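You operate a simulated robot arm through the tools that you are given. There is no shell and no other tool. Be economical: measure what you need, move in short steps, check, and stop when the job is done.

Carry out the task below with a simulated robot arm. There is one attempt and no reset: what you move stays moved.

TASK
Fetch the cream can and set it on top of the banded green box. Then take the thick grey disc and put it on top of the squat beige tin.
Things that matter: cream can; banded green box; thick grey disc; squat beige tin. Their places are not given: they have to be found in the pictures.

It is judged by the outcome, as a careful person would: the job done as asked, and still so three seconds after it is handed in. It fails if anything else is knocked over, pushed out of place, dropped, spilled or broken.

THE ROBOT
A 7-joint arm with a two-finger parallel gripper, fixed in place. Base frame: the origin is at the foot of the arm, x ahead of it, y to its left, z up. Lengths are in mm, angles in rad, forces in N, time in s.
With the tool pointing down near the work surface it reaches from about 300 to 700 mm from the base axis. Its first joint turns from -1.152 to 1.152 rad. Payload 1.57 kg.
Tool frame: the origin (TCP) lies between the finger pads and is the grasp point; the fingertips stand 30 mm ahead of it; z points along the fingers, y is the line along which they close. The gripper opens to 110 mm. The fingers are 24 mm wide and 12 mm thick; the gripper's body (48 by 112 mm) begins 78 mm behind the TCP.
Orientation is that of the tool frame in the base frame, as a unit quaternion [x, y, z, w]. With the fingers straight down and closing along the base's y, the tool's x points along the base's -x, its y along +y and its z along -z.

THE INTERFACE
- The arm moves only by the tool send_rows. Its argument "series" is one flat list of numbers, 7 for each row, row after row: the turn, a rotation vector about the base's x, y, z in rad, then the shift along the base's x, y, z in mm, then the opening, from 0 (shut) to 1 (fully open). In form: [wx, wy, wz, x, y, z, gripper, wx, wy, wz, x, y, z, gripper, ...]. A call has 1 to 8 rows; each row is the pose to reach, as a shift and turn from the pose commanded when the call began. A row lasts 0.2 s, in which the tool goes at most 50 mm and 0.15 rad; a call with a longer step from one row to the next is refused whole, and so is a gripper value outside its range. A pose out of reach is approached as far as the arm can. The call stops where the force on the tool passes 40 N (or 10 N more than at its start, if that is more) or the arm is blocked; 0.2 s more then pass. The fingers move at their own pace (about 108 mm/s each) and stop on an object; they squeeze with about 26 N. The grip force told is the motor's: it shows also when the fingers shut on nothing. Time passes only in rows, and 0.2 s behind the last, so rows that repeat a pose let the fingers close. It gives the time, the measured TCP pose, the force on the tool (base axes), the opening and the grip force at its end, in the units of the frame above (readings bear some noise).
- Cameras (640 x 400 px; columns grow to the right, rows downward): "scene" is fixed at [134.3, -382, 1417.2]; the picture's right is [0.93, -0.36, 0.00], its down [-0.16, -0.41, -0.90] and it looks along [0.32, 0.84, -0.44] (base axes); focal length 362 px, centre (320, 200). "wrist" rides on the gripper at [-36, 0, -80] in the tool frame; the picture's right is [0.00, -1.00, 0.00], its down [0.97, 0.00, -0.24] and it looks along [0.24, 0.00, 0.97] (tool axes); focal length 218 px, centre (320, 200).
- grab_frame(camera): a new picture of that camera. No time passes.
- probe_pixels(camera, pixels): for up to 12 pixels [column, row] of the newest picture of that camera ("zoom" is the newest enlarged one), the place [x, y, z] in the base frame of the surface seen there, good to about 3 mm, but the place of the scene camera against the robot may be out by one fixed shift of up to 18 mm in any direction. No time passes.
- zoom(camera, box): a new picture of the part [left, top, right, bottom] of that camera's present view, enlarged. No time passes.
- job_done(): hands the job in; it is judged then, once.

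Work in short steps. Measure before you move; look again where a grasp or a placing could have gone wrong, and mend it. You have 80 turns and 54 pictures in all, the two below and enlarged ones among them. Open the gripper and draw the arm clear of the work before you hand the job in, unless the task says otherwise; then end with one line.

The tools are called as a command line: name --argument value ..., lists and objects as JSON in quotes. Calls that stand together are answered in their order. send_rows: Moves the arm, as the interface text tells. Its arguments: {"type":"object","properties":{"series":{"type":"array","items":{"type":"number"}}},"required":["series"]} The other tools are called the same way: grab_frame (camera) takes a picture; probe_pixels (camera, pixels) gives the place of the surface under pixels of a picture; zoom (camera, box) takes an enlarged picture of a part of a camera's view; job_done () hands the job in.

At the start:

```text
clock: 0.0
ee_pos: [412.1, 20.5, 1196.8]
ee_rot: [0.0, 1.0, -0.001, 0.0]
force: [-0.2, 0.5, -0.2]
gripper_width: 109.7
gripper_force: 0.2
```

scene: 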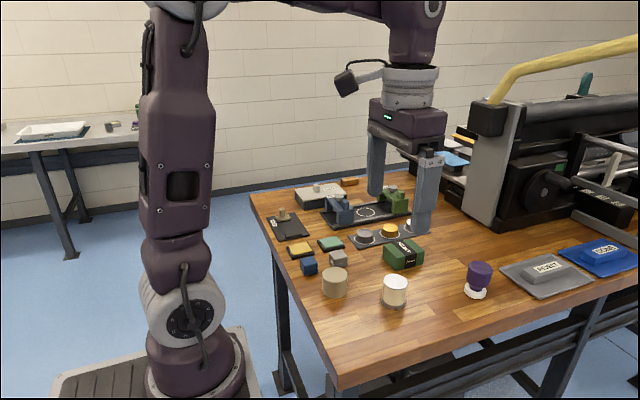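
wrist: 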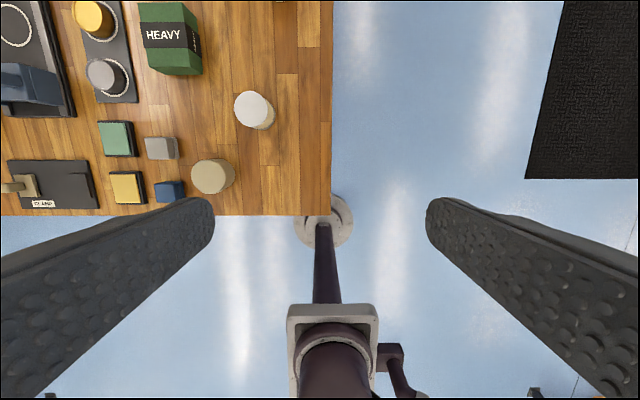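

I'll zoom on the table objects in the scene view to identify each one.

zoom --camera "scene" --box '[250, 170, 510, 332]'

zoom --camera "wrist" --box '[0, 0, 340, 215]'

```text
2.46 times, centred on (380, 251) of scene
```

zoom: 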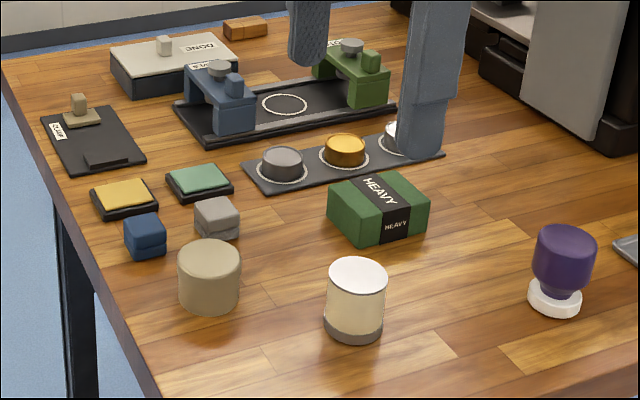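

```text
1.86 times, centred on (170, 108) of wrist
```

zoom: 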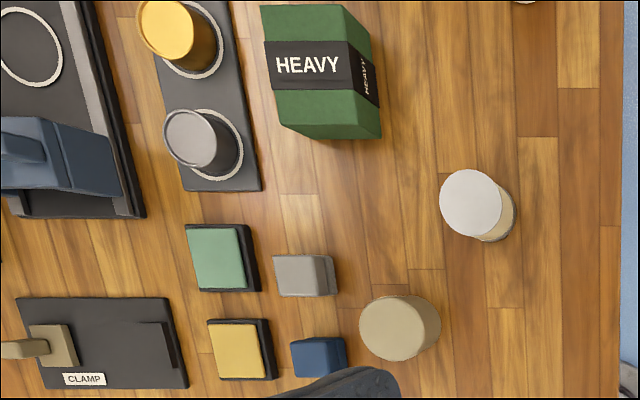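

The cream can (white top) is at wrist zoom (470,205), the beige tin at (393,328), the grey disc at (193,138), and the green box top at (310,60). I'll probe them in the wrist zoom, which has no camera shift.

probe_pixels --camera "zoom" --pixels '[[470, 205], [442, 203], [498, 207], [470, 173], [470, 234], [393, 328], [193, 138], [240, 160], [305, 65], [270, 10], [335, 10], [450, 300]]'

probe_pixels --camera "scene" --pixels '[[395, 281], [335, 274], [364, 234], [404, 246], [395, 303], [335, 290], [384, 249], [408, 241], [400, 263], [423, 252], [440, 280], [388, 282]]'

```text
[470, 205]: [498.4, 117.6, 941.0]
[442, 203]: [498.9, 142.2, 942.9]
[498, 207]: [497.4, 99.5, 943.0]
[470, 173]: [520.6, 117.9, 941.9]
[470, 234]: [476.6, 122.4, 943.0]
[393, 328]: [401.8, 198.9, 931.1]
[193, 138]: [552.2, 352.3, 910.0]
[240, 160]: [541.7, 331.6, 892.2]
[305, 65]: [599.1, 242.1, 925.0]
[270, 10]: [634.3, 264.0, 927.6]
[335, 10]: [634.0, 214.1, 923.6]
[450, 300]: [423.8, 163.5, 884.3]
```

```text
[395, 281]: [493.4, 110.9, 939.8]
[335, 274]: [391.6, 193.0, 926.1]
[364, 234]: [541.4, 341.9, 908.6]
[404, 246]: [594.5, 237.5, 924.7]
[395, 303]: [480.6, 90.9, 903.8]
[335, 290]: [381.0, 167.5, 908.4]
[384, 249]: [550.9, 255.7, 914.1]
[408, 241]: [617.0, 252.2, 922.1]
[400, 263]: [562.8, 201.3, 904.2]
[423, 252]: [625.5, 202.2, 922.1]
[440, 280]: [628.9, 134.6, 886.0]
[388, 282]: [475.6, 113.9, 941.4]
```

Can centre is about (498, 120), top z 942 and about 46 mm wide. I'll move above it and look straight down to refine.

send_rows --series '[0, 0, 0, 22, 25, -20, 1, 0, 0, 0, 44, 50, -40, 1, 0, 0, 0, 66, 75, -60, 1, 0, 0, 0, 86, 99, -77, 1, 0, 0, 0, 86, 99, -97, 1, 0, 0, 0, 86, 99, -97, 1]'

grab_frame --camera "wrist"

```text
clock: 1.4
ee_pos: [498.4, 121.5, 1099.5]
ee_rot: [0.0, 1.0, 0.0, 0.0]
force: [-0.8, -0.6, 0.0]
gripper_width: 110.3
gripper_force: 0.1
```

```text
49 pictures are left
```

wrist: 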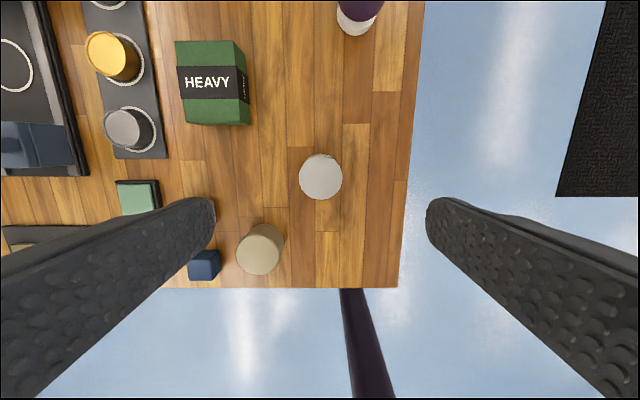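

Now I'll probe the can's rim, the box's top corners, the disc and the tin in this clearer view.

probe_pixels --camera "wrist" --pixels '[[321, 177], [302, 177], [340, 177], [321, 157], [321, 195], [179, 44], [233, 43], [187, 121], [236, 122], [122, 128], [262, 252], [110, 150]]'

zoom --camera "wrist" --box '[80, 20, 270, 170]'

```text
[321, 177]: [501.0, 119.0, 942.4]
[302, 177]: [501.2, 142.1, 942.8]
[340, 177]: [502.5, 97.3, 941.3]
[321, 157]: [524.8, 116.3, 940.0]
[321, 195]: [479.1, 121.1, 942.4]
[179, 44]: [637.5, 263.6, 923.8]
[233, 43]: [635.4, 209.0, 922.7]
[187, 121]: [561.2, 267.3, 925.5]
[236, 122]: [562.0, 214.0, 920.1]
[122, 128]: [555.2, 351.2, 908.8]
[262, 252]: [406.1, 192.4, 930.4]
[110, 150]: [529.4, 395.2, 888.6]
```

```text
2.67 times, centred on (175, 95) of wrist
```

zoom: 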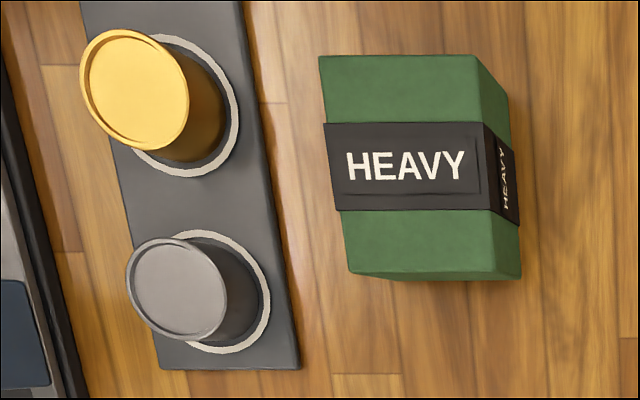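

Can centre (501,119); box top centre (599, 238.5) at z 924. I'll descend around the can with the gripper open, then close.

send_rows --series '[0, 0, 0, 2, -1, -45, 1, 0, 0, 0, 3, -1, -90, 1, 0, 0, 0, 3, -1, -130, 1, 0, 0, 0, 3, -1, -160, 1, 0, 0, 0, 3, -1, -178, 1, 0, 0, 0, 3, -1, -178, 0.6, 0, 0, 0, 3, -1, -178, 0.3, 0, 0, 0, 3, -1, -178, 0.3]'

```text
clock: 3.2
ee_pos: [501.0, 119.1, 921.3]
ee_rot: [0.0, 1.0, 0.0, 0.001]
force: [0.3, 0.4, 0.2]
gripper_width: 48.9
gripper_force: 26.0
```

The fingers stopped on the can at 48.9 mm with 26 N. I'll lift it.

send_rows --series '[0, 0, 0, 0, 0, 0, 0.1, 0, 0, 0, 0, 0, 15, 0.1, 0, 0, 0, 0, 0, 50, 0.1, 0, 0, 0, 0, 0, 90, 0.1, 0, 0, 0, 0, 0, 120, 0.1, 0, 0, 0, 0, 0, 120, 0.1]'

grab_frame --camera "scene"

```text
clock: 4.6
ee_pos: [502.8, 119.0, 1042.5]
ee_rot: [0.0, 1.0, 0.0, 0.0]
force: [0.3, -0.5, 0.0]
gripper_width: 48.5
gripper_force: 26.0
```

```text
47 pictures are left
```

scene: 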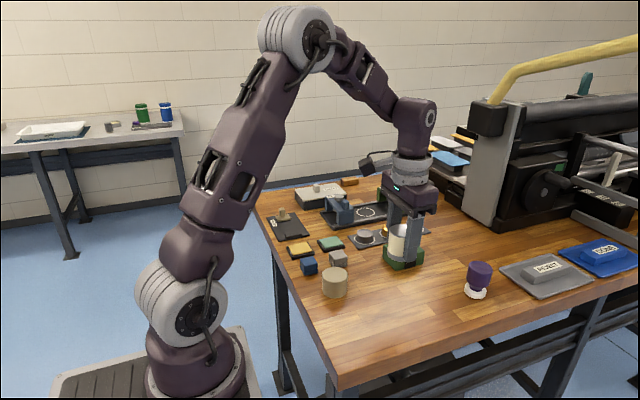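

The can is held. I'll carry it over the box centre (599, 238.5), staying high.

send_rows --series '[0, 0, 0, 20, 24, 0, 0.1, 0, 0, 0, 40, 49, 0, 0.1, 0, 0, 0, 60, 73, 0, 0.1, 0, 0, 0, 80, 98, 0, 0.1, 0, 0, 0, 98, 119.5, 0, 0.1, 0, 0, 0, 98, 119.5, -30, 0.1, 0, 0, 0, 98, 119.5, -60, 0.1, 0, 0, 0, 98, 119.5, -60, 0.1]'

grab_frame --camera "wrist"

zoom --camera "scene" --box '[340, 170, 500, 270]'

```text
clock: 6.4
ee_pos: [600.5, 238.9, 982.5]
ee_rot: [0.0, 1.0, 0.0, 0.0]
force: [0.2, 0.1, -0.6]
gripper_width: 48.8
gripper_force: 25.4
```

```text
46 pictures are left
```

wrist: 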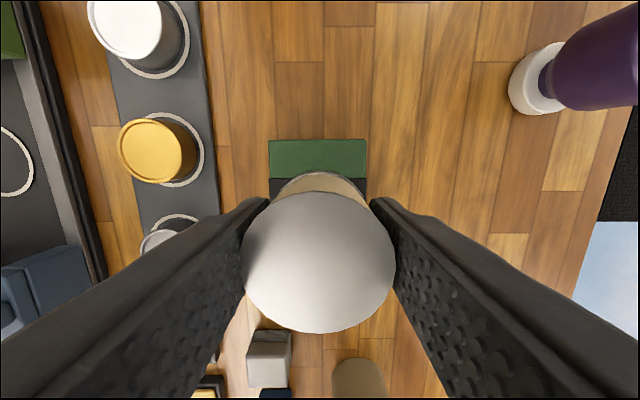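

```text
4.00 times, centred on (420, 220) of scene
```

zoom: 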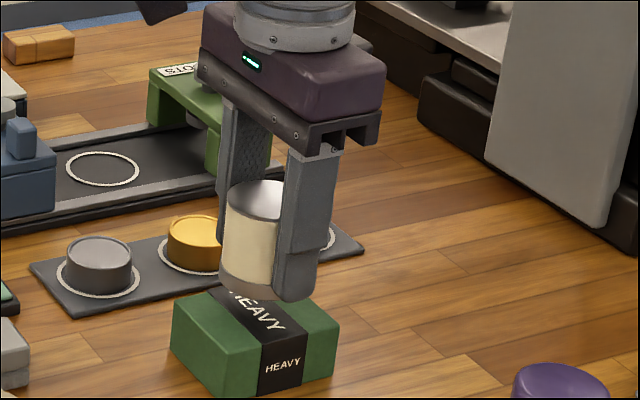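

The can is centred above the box (box edges at cols 268–367, can centre 319). I'll lower it gently.

send_rows --series '[0, 0, 0, 0, 0, -10, 0.1, 0, 0, 0, 0, 0, -16, 0.1, 0, 0, 0, 0, 0, -19, 0.1, 0, 0, 0, 0, 0, -19, 0.1]'

```text
clock: 7.4
ee_pos: [600.0, 237.2, 961.0]
ee_rot: [0.0, 1.0, 0.001, 0.0]
force: [0.0, -0.4, -1.1]
gripper_width: 48.8
gripper_force: 26.2
```

No firm contact yet, so I'll lower in 1 mm steps.

send_rows --series '[0, 0, 0, 0, 0, -1, 0.1, 0, 0, 0, 0, 0, -1.5, 0.1]'

```text
clock: 8.0
ee_pos: [599.8, 238.4, 960.3]
ee_rot: [0.001, 1.0, 0.0, 0.0]
force: [-0.2, 0.0, 0.0]
gripper_width: 48.9
gripper_force: 25.8
```

send_rows --series '[0, 0, 0, 0, 0, -1, 0.1, 0, 0, 0, 0, 0, -2, 0.1]'

zoom --camera "scene" --box '[380, 210, 444, 270]'

```text
clock: 8.6
ee_pos: [600.7, 238.0, 959.6]
ee_rot: [0.0, 1.0, 0.0, 0.0]
force: [0.3, -0.3, -1.3]
gripper_width: 48.9
gripper_force: 25.9
```

```text
6.67 times, centred on (412, 240) of scene
```

zoom: 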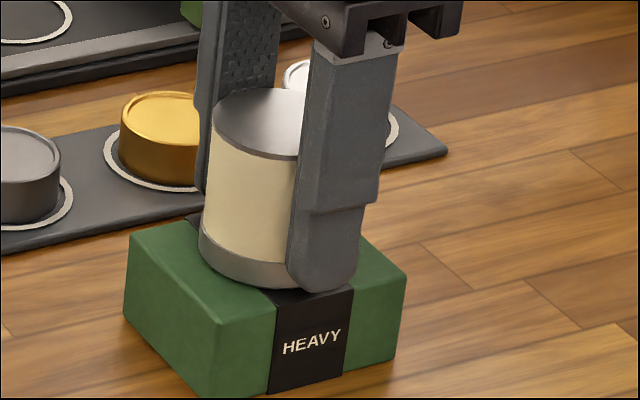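

It's very close to contact. I'll continue in small steps until the force shows.

send_rows --series '[0, 0, 0, 0, 0, -1, 0.1, 0, 0, 0, 0, 0, -1.5, 0.1]'

```text
clock: 9.2
ee_pos: [600.5, 239.0, 959.2]
ee_rot: [0.0, 1.0, 0.0, 0.001]
force: [-2.3, -1.1, 8.9]
gripper_width: 48.6
gripper_force: 26.4
```

Contact shows (8.9 N upward). I'll release gently, then rise straight up.

send_rows --series '[0, 0, 0, 0, 0, 0.5, 0.48, 0, 0, 0, 0, 0, 0.5, 0.6, 0, 0, 0, 0, 0, 0.5, 0.75, 0, 0, 0, 0, 0, 20, 0.75, 0, 0, 0, 0, 0, 60, 0.75, 0, 0, 0, 0, 0, 105, 0.75, 0, 0, 0, 0, 0, 140, 0.75, 0, 0, 0, 0, 0, 140, 0.75]'

zoom --camera "scene" --box '[340, 180, 468, 270]'

grab_frame --camera "wrist"

```text
clock: 11.0
ee_pos: [599.2, 238.0, 1099.0]
ee_rot: [0.0, 1.0, 0.0, -0.001]
force: [0.2, 0.1, 0.3]
gripper_width: 82.7
gripper_force: 0.1
```

```text
4.44 times, centred on (404, 225) of scene
```

zoom: 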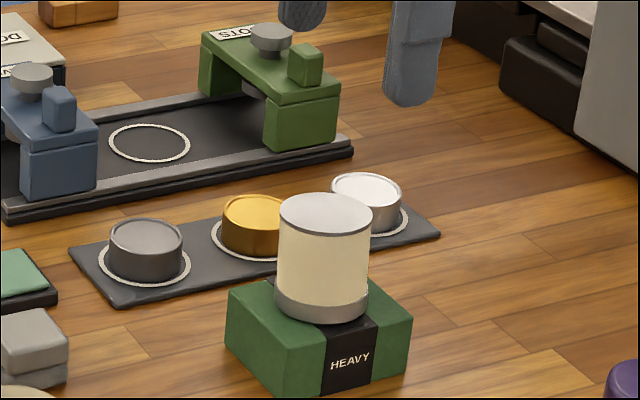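

```text
42 pictures are left
```

wrist: 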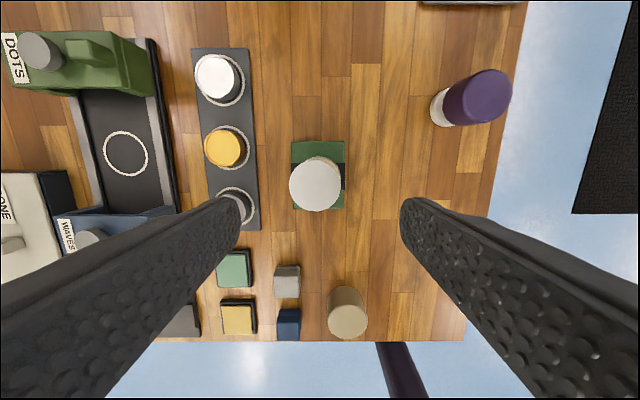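

The can stands centred on the box. Next I'll go above the grey disc at about (553,350) and look down.

send_rows --series '[0, 0, 0, -16, 38, 0, 1, 0, 0, 0, -32, 76, 0, 1, 0, 0, 0, -46, 108, 0, 1, 0, 0, 0, -46, 108, -30, 1, 0, 0, 0, -46, 108, -30, 1]'

grab_frame --camera "wrist"

```text
clock: 12.2
ee_pos: [554.5, 344.7, 1068.1]
ee_rot: [0.001, 1.0, 0.0, 0.0]
force: [0.0, -0.6, 0.0]
gripper_width: 110.0
gripper_force: 0.1
out of reach, approached as far as the arm can: row 2, 3
```

```text
41 pictures are left
```

wrist: 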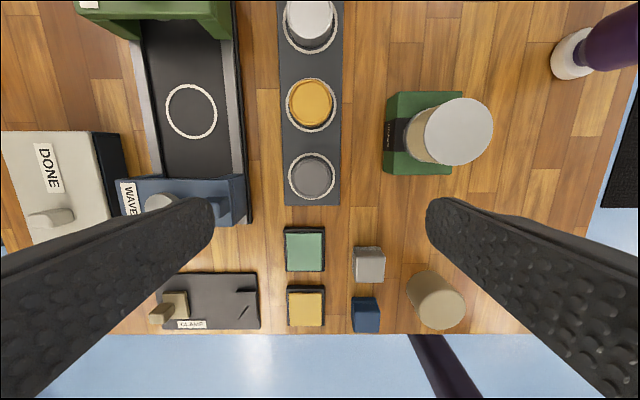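

Disc top is at (312,176). I'll probe its rim, the neighbouring fixture, tin and trays.

probe_pixels --camera "wrist" --pixels '[[312, 176], [294, 176], [330, 176], [312, 159], [312, 193], [244, 200], [246, 130], [250, 222], [386, 150], [428, 300], [305, 250], [310, 100]]'

zoom --camera "wrist" --box '[220, 120, 480, 340]'

```text
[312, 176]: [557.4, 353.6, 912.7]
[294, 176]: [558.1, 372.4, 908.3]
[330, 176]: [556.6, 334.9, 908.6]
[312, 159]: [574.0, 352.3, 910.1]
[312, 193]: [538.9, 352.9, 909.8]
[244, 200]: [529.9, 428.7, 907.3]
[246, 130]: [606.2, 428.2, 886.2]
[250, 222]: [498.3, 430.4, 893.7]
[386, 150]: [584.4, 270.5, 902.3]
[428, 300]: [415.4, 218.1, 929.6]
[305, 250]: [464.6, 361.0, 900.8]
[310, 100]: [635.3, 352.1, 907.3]
```

```text
1.82 times, centred on (350, 230) of wrist
```

zoom: 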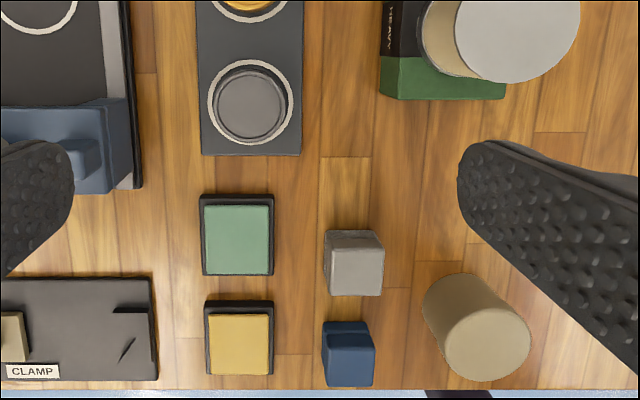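

Disc centre is (557, 353.5), top 910, about 43 mm wide, on a plate at about 889. The fixture starts at y 428, so I'll use 0.72 opening and descend to z≈940 first.

send_rows --series '[0, 0, 0, 3.5, 8, -10, 0.72, 0, 0, 0, 3.5, 8, -50, 0.72, 0, 0, 0, 3.5, 8, -90, 0.72, 0, 0, 0, 3.5, 8, -120, 0.72, 0, 0, 0, 3.5, 8, -128, 0.72, 0, 0, 0, 3.5, 8, -128, 0.72]'

grab_frame --camera "wrist"

```text
clock: 13.6
ee_pos: [555.8, 354.8, 938.8]
ee_rot: [0.0, 1.0, 0.0, -0.001]
force: [0.0, -0.7, -0.5]
gripper_width: 79.0
gripper_force: 0.1
out of reach, approached as far as the arm can: row 1
```

```text
39 pictures are left
```

wrist: 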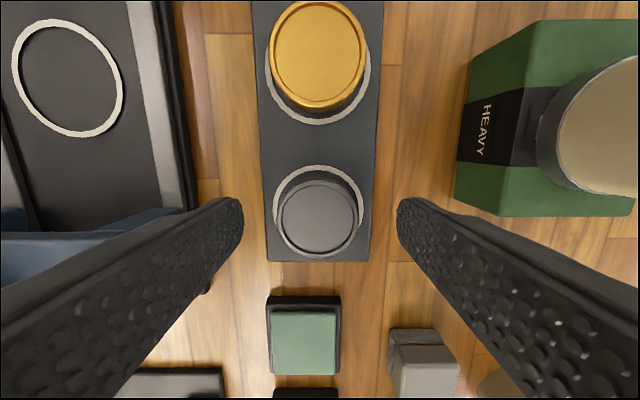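

The disc lies between the fingers, centred at about (318,217). I'll verify the centre and plate height.

probe_pixels --camera "wrist" --pixels '[[318, 217], [283, 217], [354, 217], [318, 184], [318, 250], [370, 235], [272, 235], [365, 150]]'

```text
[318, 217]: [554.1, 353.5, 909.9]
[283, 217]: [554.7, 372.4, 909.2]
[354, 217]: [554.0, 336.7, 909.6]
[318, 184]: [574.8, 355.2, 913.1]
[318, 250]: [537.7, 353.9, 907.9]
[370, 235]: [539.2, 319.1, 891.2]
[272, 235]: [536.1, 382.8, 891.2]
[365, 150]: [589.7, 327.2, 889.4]
```

Centre (555.5, 354) and plate z≈890. I'll descend to 925 (tips at 895) and close.

send_rows --series '[0, 0, 0, -0.5, 0, -8, 0.72, 0, 0, 0, -0.5, 0, -15, 0.72, 0, 0, 0, -0.5, 0, -15, 0.5, 0, 0, 0, -0.5, 0, -15, 0.3, 0, 0, 0, -0.5, 0, -15, 0.1, 0, 0, 0, -0.5, 0, -15, 0.1]'

```text
clock: 15.0
ee_pos: [556.2, 354.2, 925.1]
ee_rot: [0.001, 1.0, -0.001, 0.0]
force: [0.1, 0.2, 1.3]
gripper_width: 42.5
gripper_force: 25.8
```

Gripped at 42.5 mm. I'll lift gently.

send_rows --series '[0, 0, 0, 0, 0, 8, 0.1, 0, 0, 0, 0, 0, 25, 0.1, 0, 0, 0, 0, 0, 55, 0.1, 0, 0, 0, 0, 0, 85, 0.1, 0, 0, 0, 0, 0, 85, 0.1]'

grab_frame --camera "wrist"

grab_frame --camera "scene"

```text
clock: 16.2
ee_pos: [556.1, 355.3, 1009.7]
ee_rot: [0.0, 1.0, 0.0, 0.0]
force: [-0.4, 0.3, -0.2]
gripper_width: 42.6
gripper_force: 25.6
```

```text
38 pictures are left
```

wrist: 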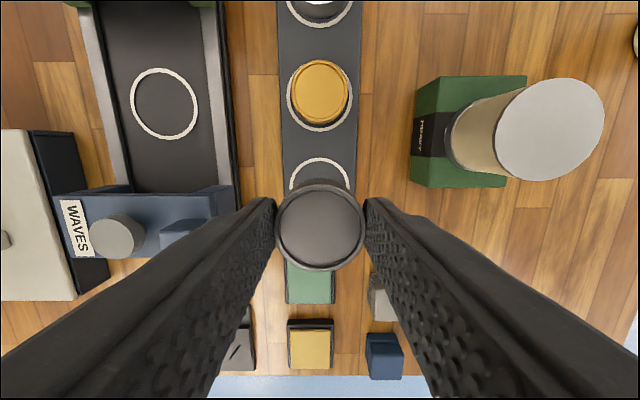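

```text
37 pictures are left
```

scene: 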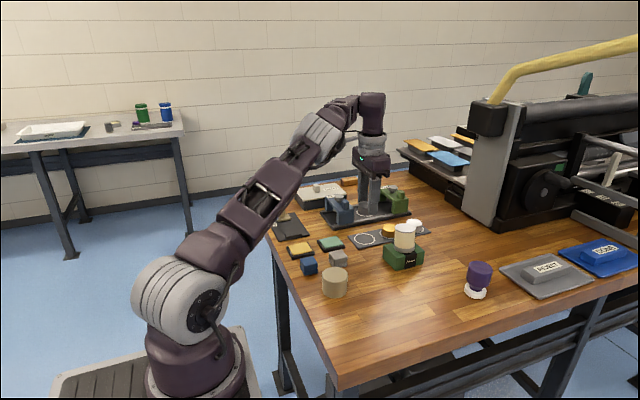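

Disc is held level. I'll go part-way to the tin and measure it from a position where the disc doesn't hide it.

send_rows --series '[0, 0, 0, -20, -33, 10, 0.1, 0, 0, 0, -40, -66, 20, 0.1, 0, 0, 0, -60, -98, 30, 0.1, 0, 0, 0, -80, -130, 40, 0.1, 0, 0, 0, -80, -157, 40, 0.1, 0, 0, 0, -80, -157, 40, 0.1]'

grab_frame --camera "wrist"

```text
clock: 17.6
ee_pos: [477.8, 196.5, 1048.9]
ee_rot: [-0.001, 1.0, 0.0, 0.0]
force: [-0.5, 0.5, 0.2]
gripper_width: 42.6
gripper_force: 26.1
```

```text
36 pictures are left
```

wrist: 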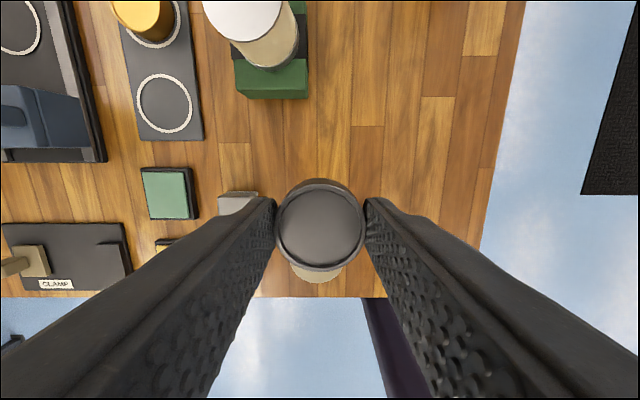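

The tin is hidden behind the disc. I'll move back toward the base so that it shows above the disc in the picture.

send_rows --series '[0, 0, 0, -40, 0, 0, 0.1, 0, 0, 0, -80, 0, 0, 0.1, 0, 0, 0, -120, 0, 0, 0.1, 0, 0, 0, -140, 0, 0, 0.1, 0, 0, 0, -140, 0, 0, 0.1]'

grab_frame --camera "wrist"

```text
clock: 18.8
ee_pos: [335.7, 196.9, 1051.1]
ee_rot: [0.001, 1.0, 0.001, 0.0]
force: [-0.1, 0.2, -0.9]
gripper_width: 42.5
gripper_force: 26.0
```

```text
35 pictures are left
```

wrist: 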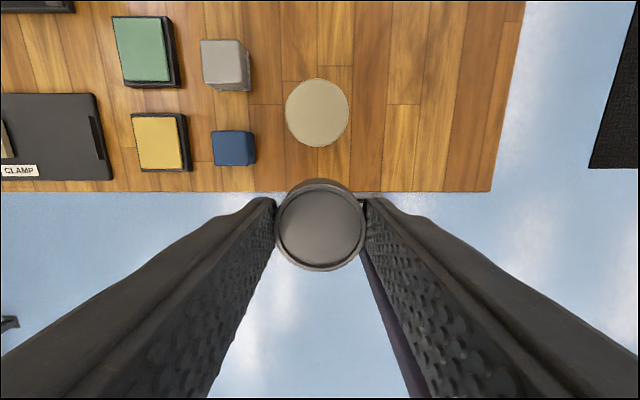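

The tin top is clear at (318,112). I'll probe its rim.

probe_pixels --camera "wrist" --pixels '[[318, 112], [288, 112], [347, 112], [318, 82], [318, 142], [297, 91], [339, 91], [297, 133], [339, 133], [319, 225], [320, 190]]'

```text
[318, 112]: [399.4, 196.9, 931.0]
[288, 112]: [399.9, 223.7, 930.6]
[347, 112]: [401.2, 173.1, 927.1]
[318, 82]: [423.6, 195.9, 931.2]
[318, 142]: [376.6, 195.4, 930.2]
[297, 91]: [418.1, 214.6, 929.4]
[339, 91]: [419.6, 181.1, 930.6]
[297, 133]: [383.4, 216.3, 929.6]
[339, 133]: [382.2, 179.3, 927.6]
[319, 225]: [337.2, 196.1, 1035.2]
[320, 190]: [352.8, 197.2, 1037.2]
```

Tin top centre is (400.5,197) at z 930. I'll move +64 in x and lower to about 10 mm above it.

send_rows --series '[0, 0, 0, 35, 0.3, 0, 0.1, 0, 0, 0, 64, 0.3, 0, 0.1, 0, 0, 0, 64, 0.3, -40, 0.1, 0, 0, 0, 64, 0.3, -65, 0.1, 0, 0, 0, 64, 0.3, -76, 0.1, 0, 0, 0, 64, 0.3, -76, 0.1]'

zoom --camera "scene" --box '[287, 220, 383, 310]'

```text
clock: 20.2
ee_pos: [400.3, 197.2, 974.6]
ee_rot: [0.001, 1.0, 0.0, 0.0]
force: [-0.4, -0.6, -0.6]
gripper_width: 42.8
gripper_force: 26.4
```

```text
4.44 times, centred on (335, 265) of scene
```

zoom: 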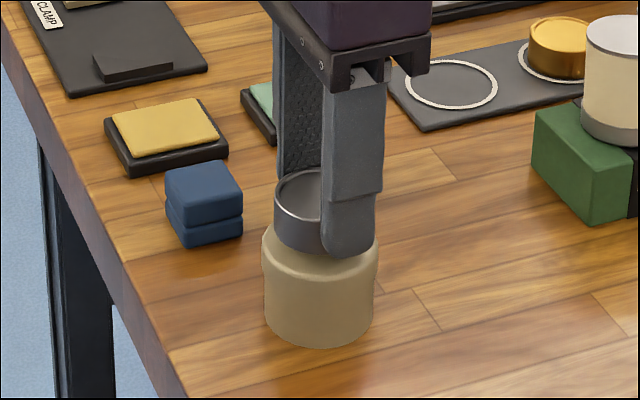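

Well aligned. I'll lower it slowly toward contact.

send_rows --series '[0, 0, 0, 0, 0, -4, 0.1, 0, 0, 0, 0, 0, -7, 0.1, 0, 0, 0, 0, 0, -8, 0.1]'

```text
clock: 21.0
ee_pos: [401.4, 197.3, 966.7]
ee_rot: [-0.001, 1.0, 0.0, -0.001]
force: [-0.5, -0.7, -0.4]
gripper_width: 42.8
gripper_force: 25.9
```

send_rows --series '[0, 0, 0, 0, 0, -1, 0.1, 0, 0, 0, 0, 0, -1.5, 0.1]'

```text
clock: 21.6
ee_pos: [399.9, 197.1, 964.8]
ee_rot: [0.0, 1.0, -0.001, 0.0]
force: [0.1, -0.1, -0.1]
gripper_width: 42.5
gripper_force: 25.8
```

send_rows --series '[0, 0, 0, 0, 0, -0.8, 0.1, 0, 0, 0, 0, 0, -1.5, 0.1]'

```text
clock: 22.2
ee_pos: [399.8, 197.5, 963.9]
ee_rot: [0.0, 1.0, 0.0, 0.0]
force: [-2.1, -2.1, 14.6]
gripper_width: 42.6
gripper_force: 26.1
```

Contact at 14.6 N. I'll ease up slightly, release, and rise.

send_rows --series '[0, 0, 0, 0, 0, 0.6, 0.42, 0, 0, 0, 0, 0, 0.6, 0.55, 0, 0, 0, 0, 0, 0.6, 0.65, 0, 0, 0, 0, 0, 20, 0.65, 0, 0, 0, 0, 0, 60, 0.65, 0, 0, 0, 0, 0, 105, 0.65, 0, 0, 0, 0, 0, 150, 0.65, 0, 0, 0, 0, 0, 150, 0.65]'

grab_frame --camera "scene"

zoom --camera "scene" --box '[270, 190, 450, 310]'

```text
clock: 24.0
ee_pos: [399.8, 197.9, 1113.7]
ee_rot: [0.0, 1.0, 0.0, 0.001]
force: [0.5, 0.8, 0.9]
gripper_width: 71.6
gripper_force: 0.1
```

```text
33 pictures are left
```

scene: 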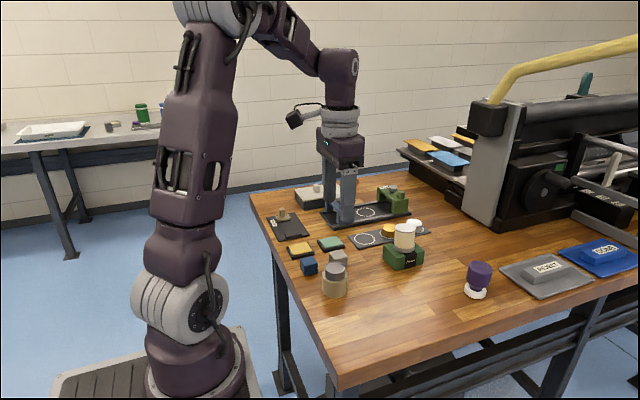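

```text
3.33 times, centred on (360, 250) of scene
```

zoom: 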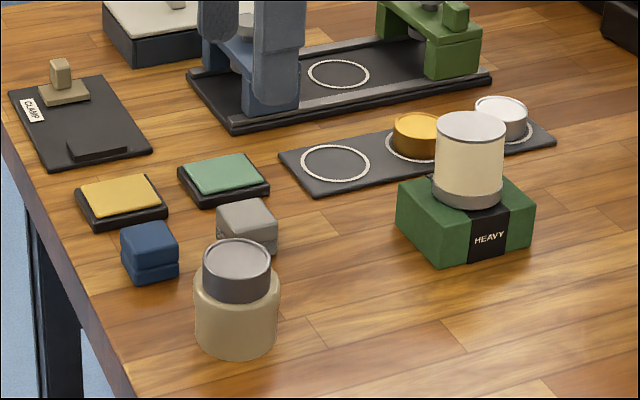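

Both stacks stand centred, nothing else has moved, and the arm is clear with the gripper open. I'll hand it in.

job_done

```text
The job is handed in.
```

The cream can is on the banded green box and the thick grey disc is on the squat beige tin. Both were standing centred, with nothing else disturbed, when I handed the job in.
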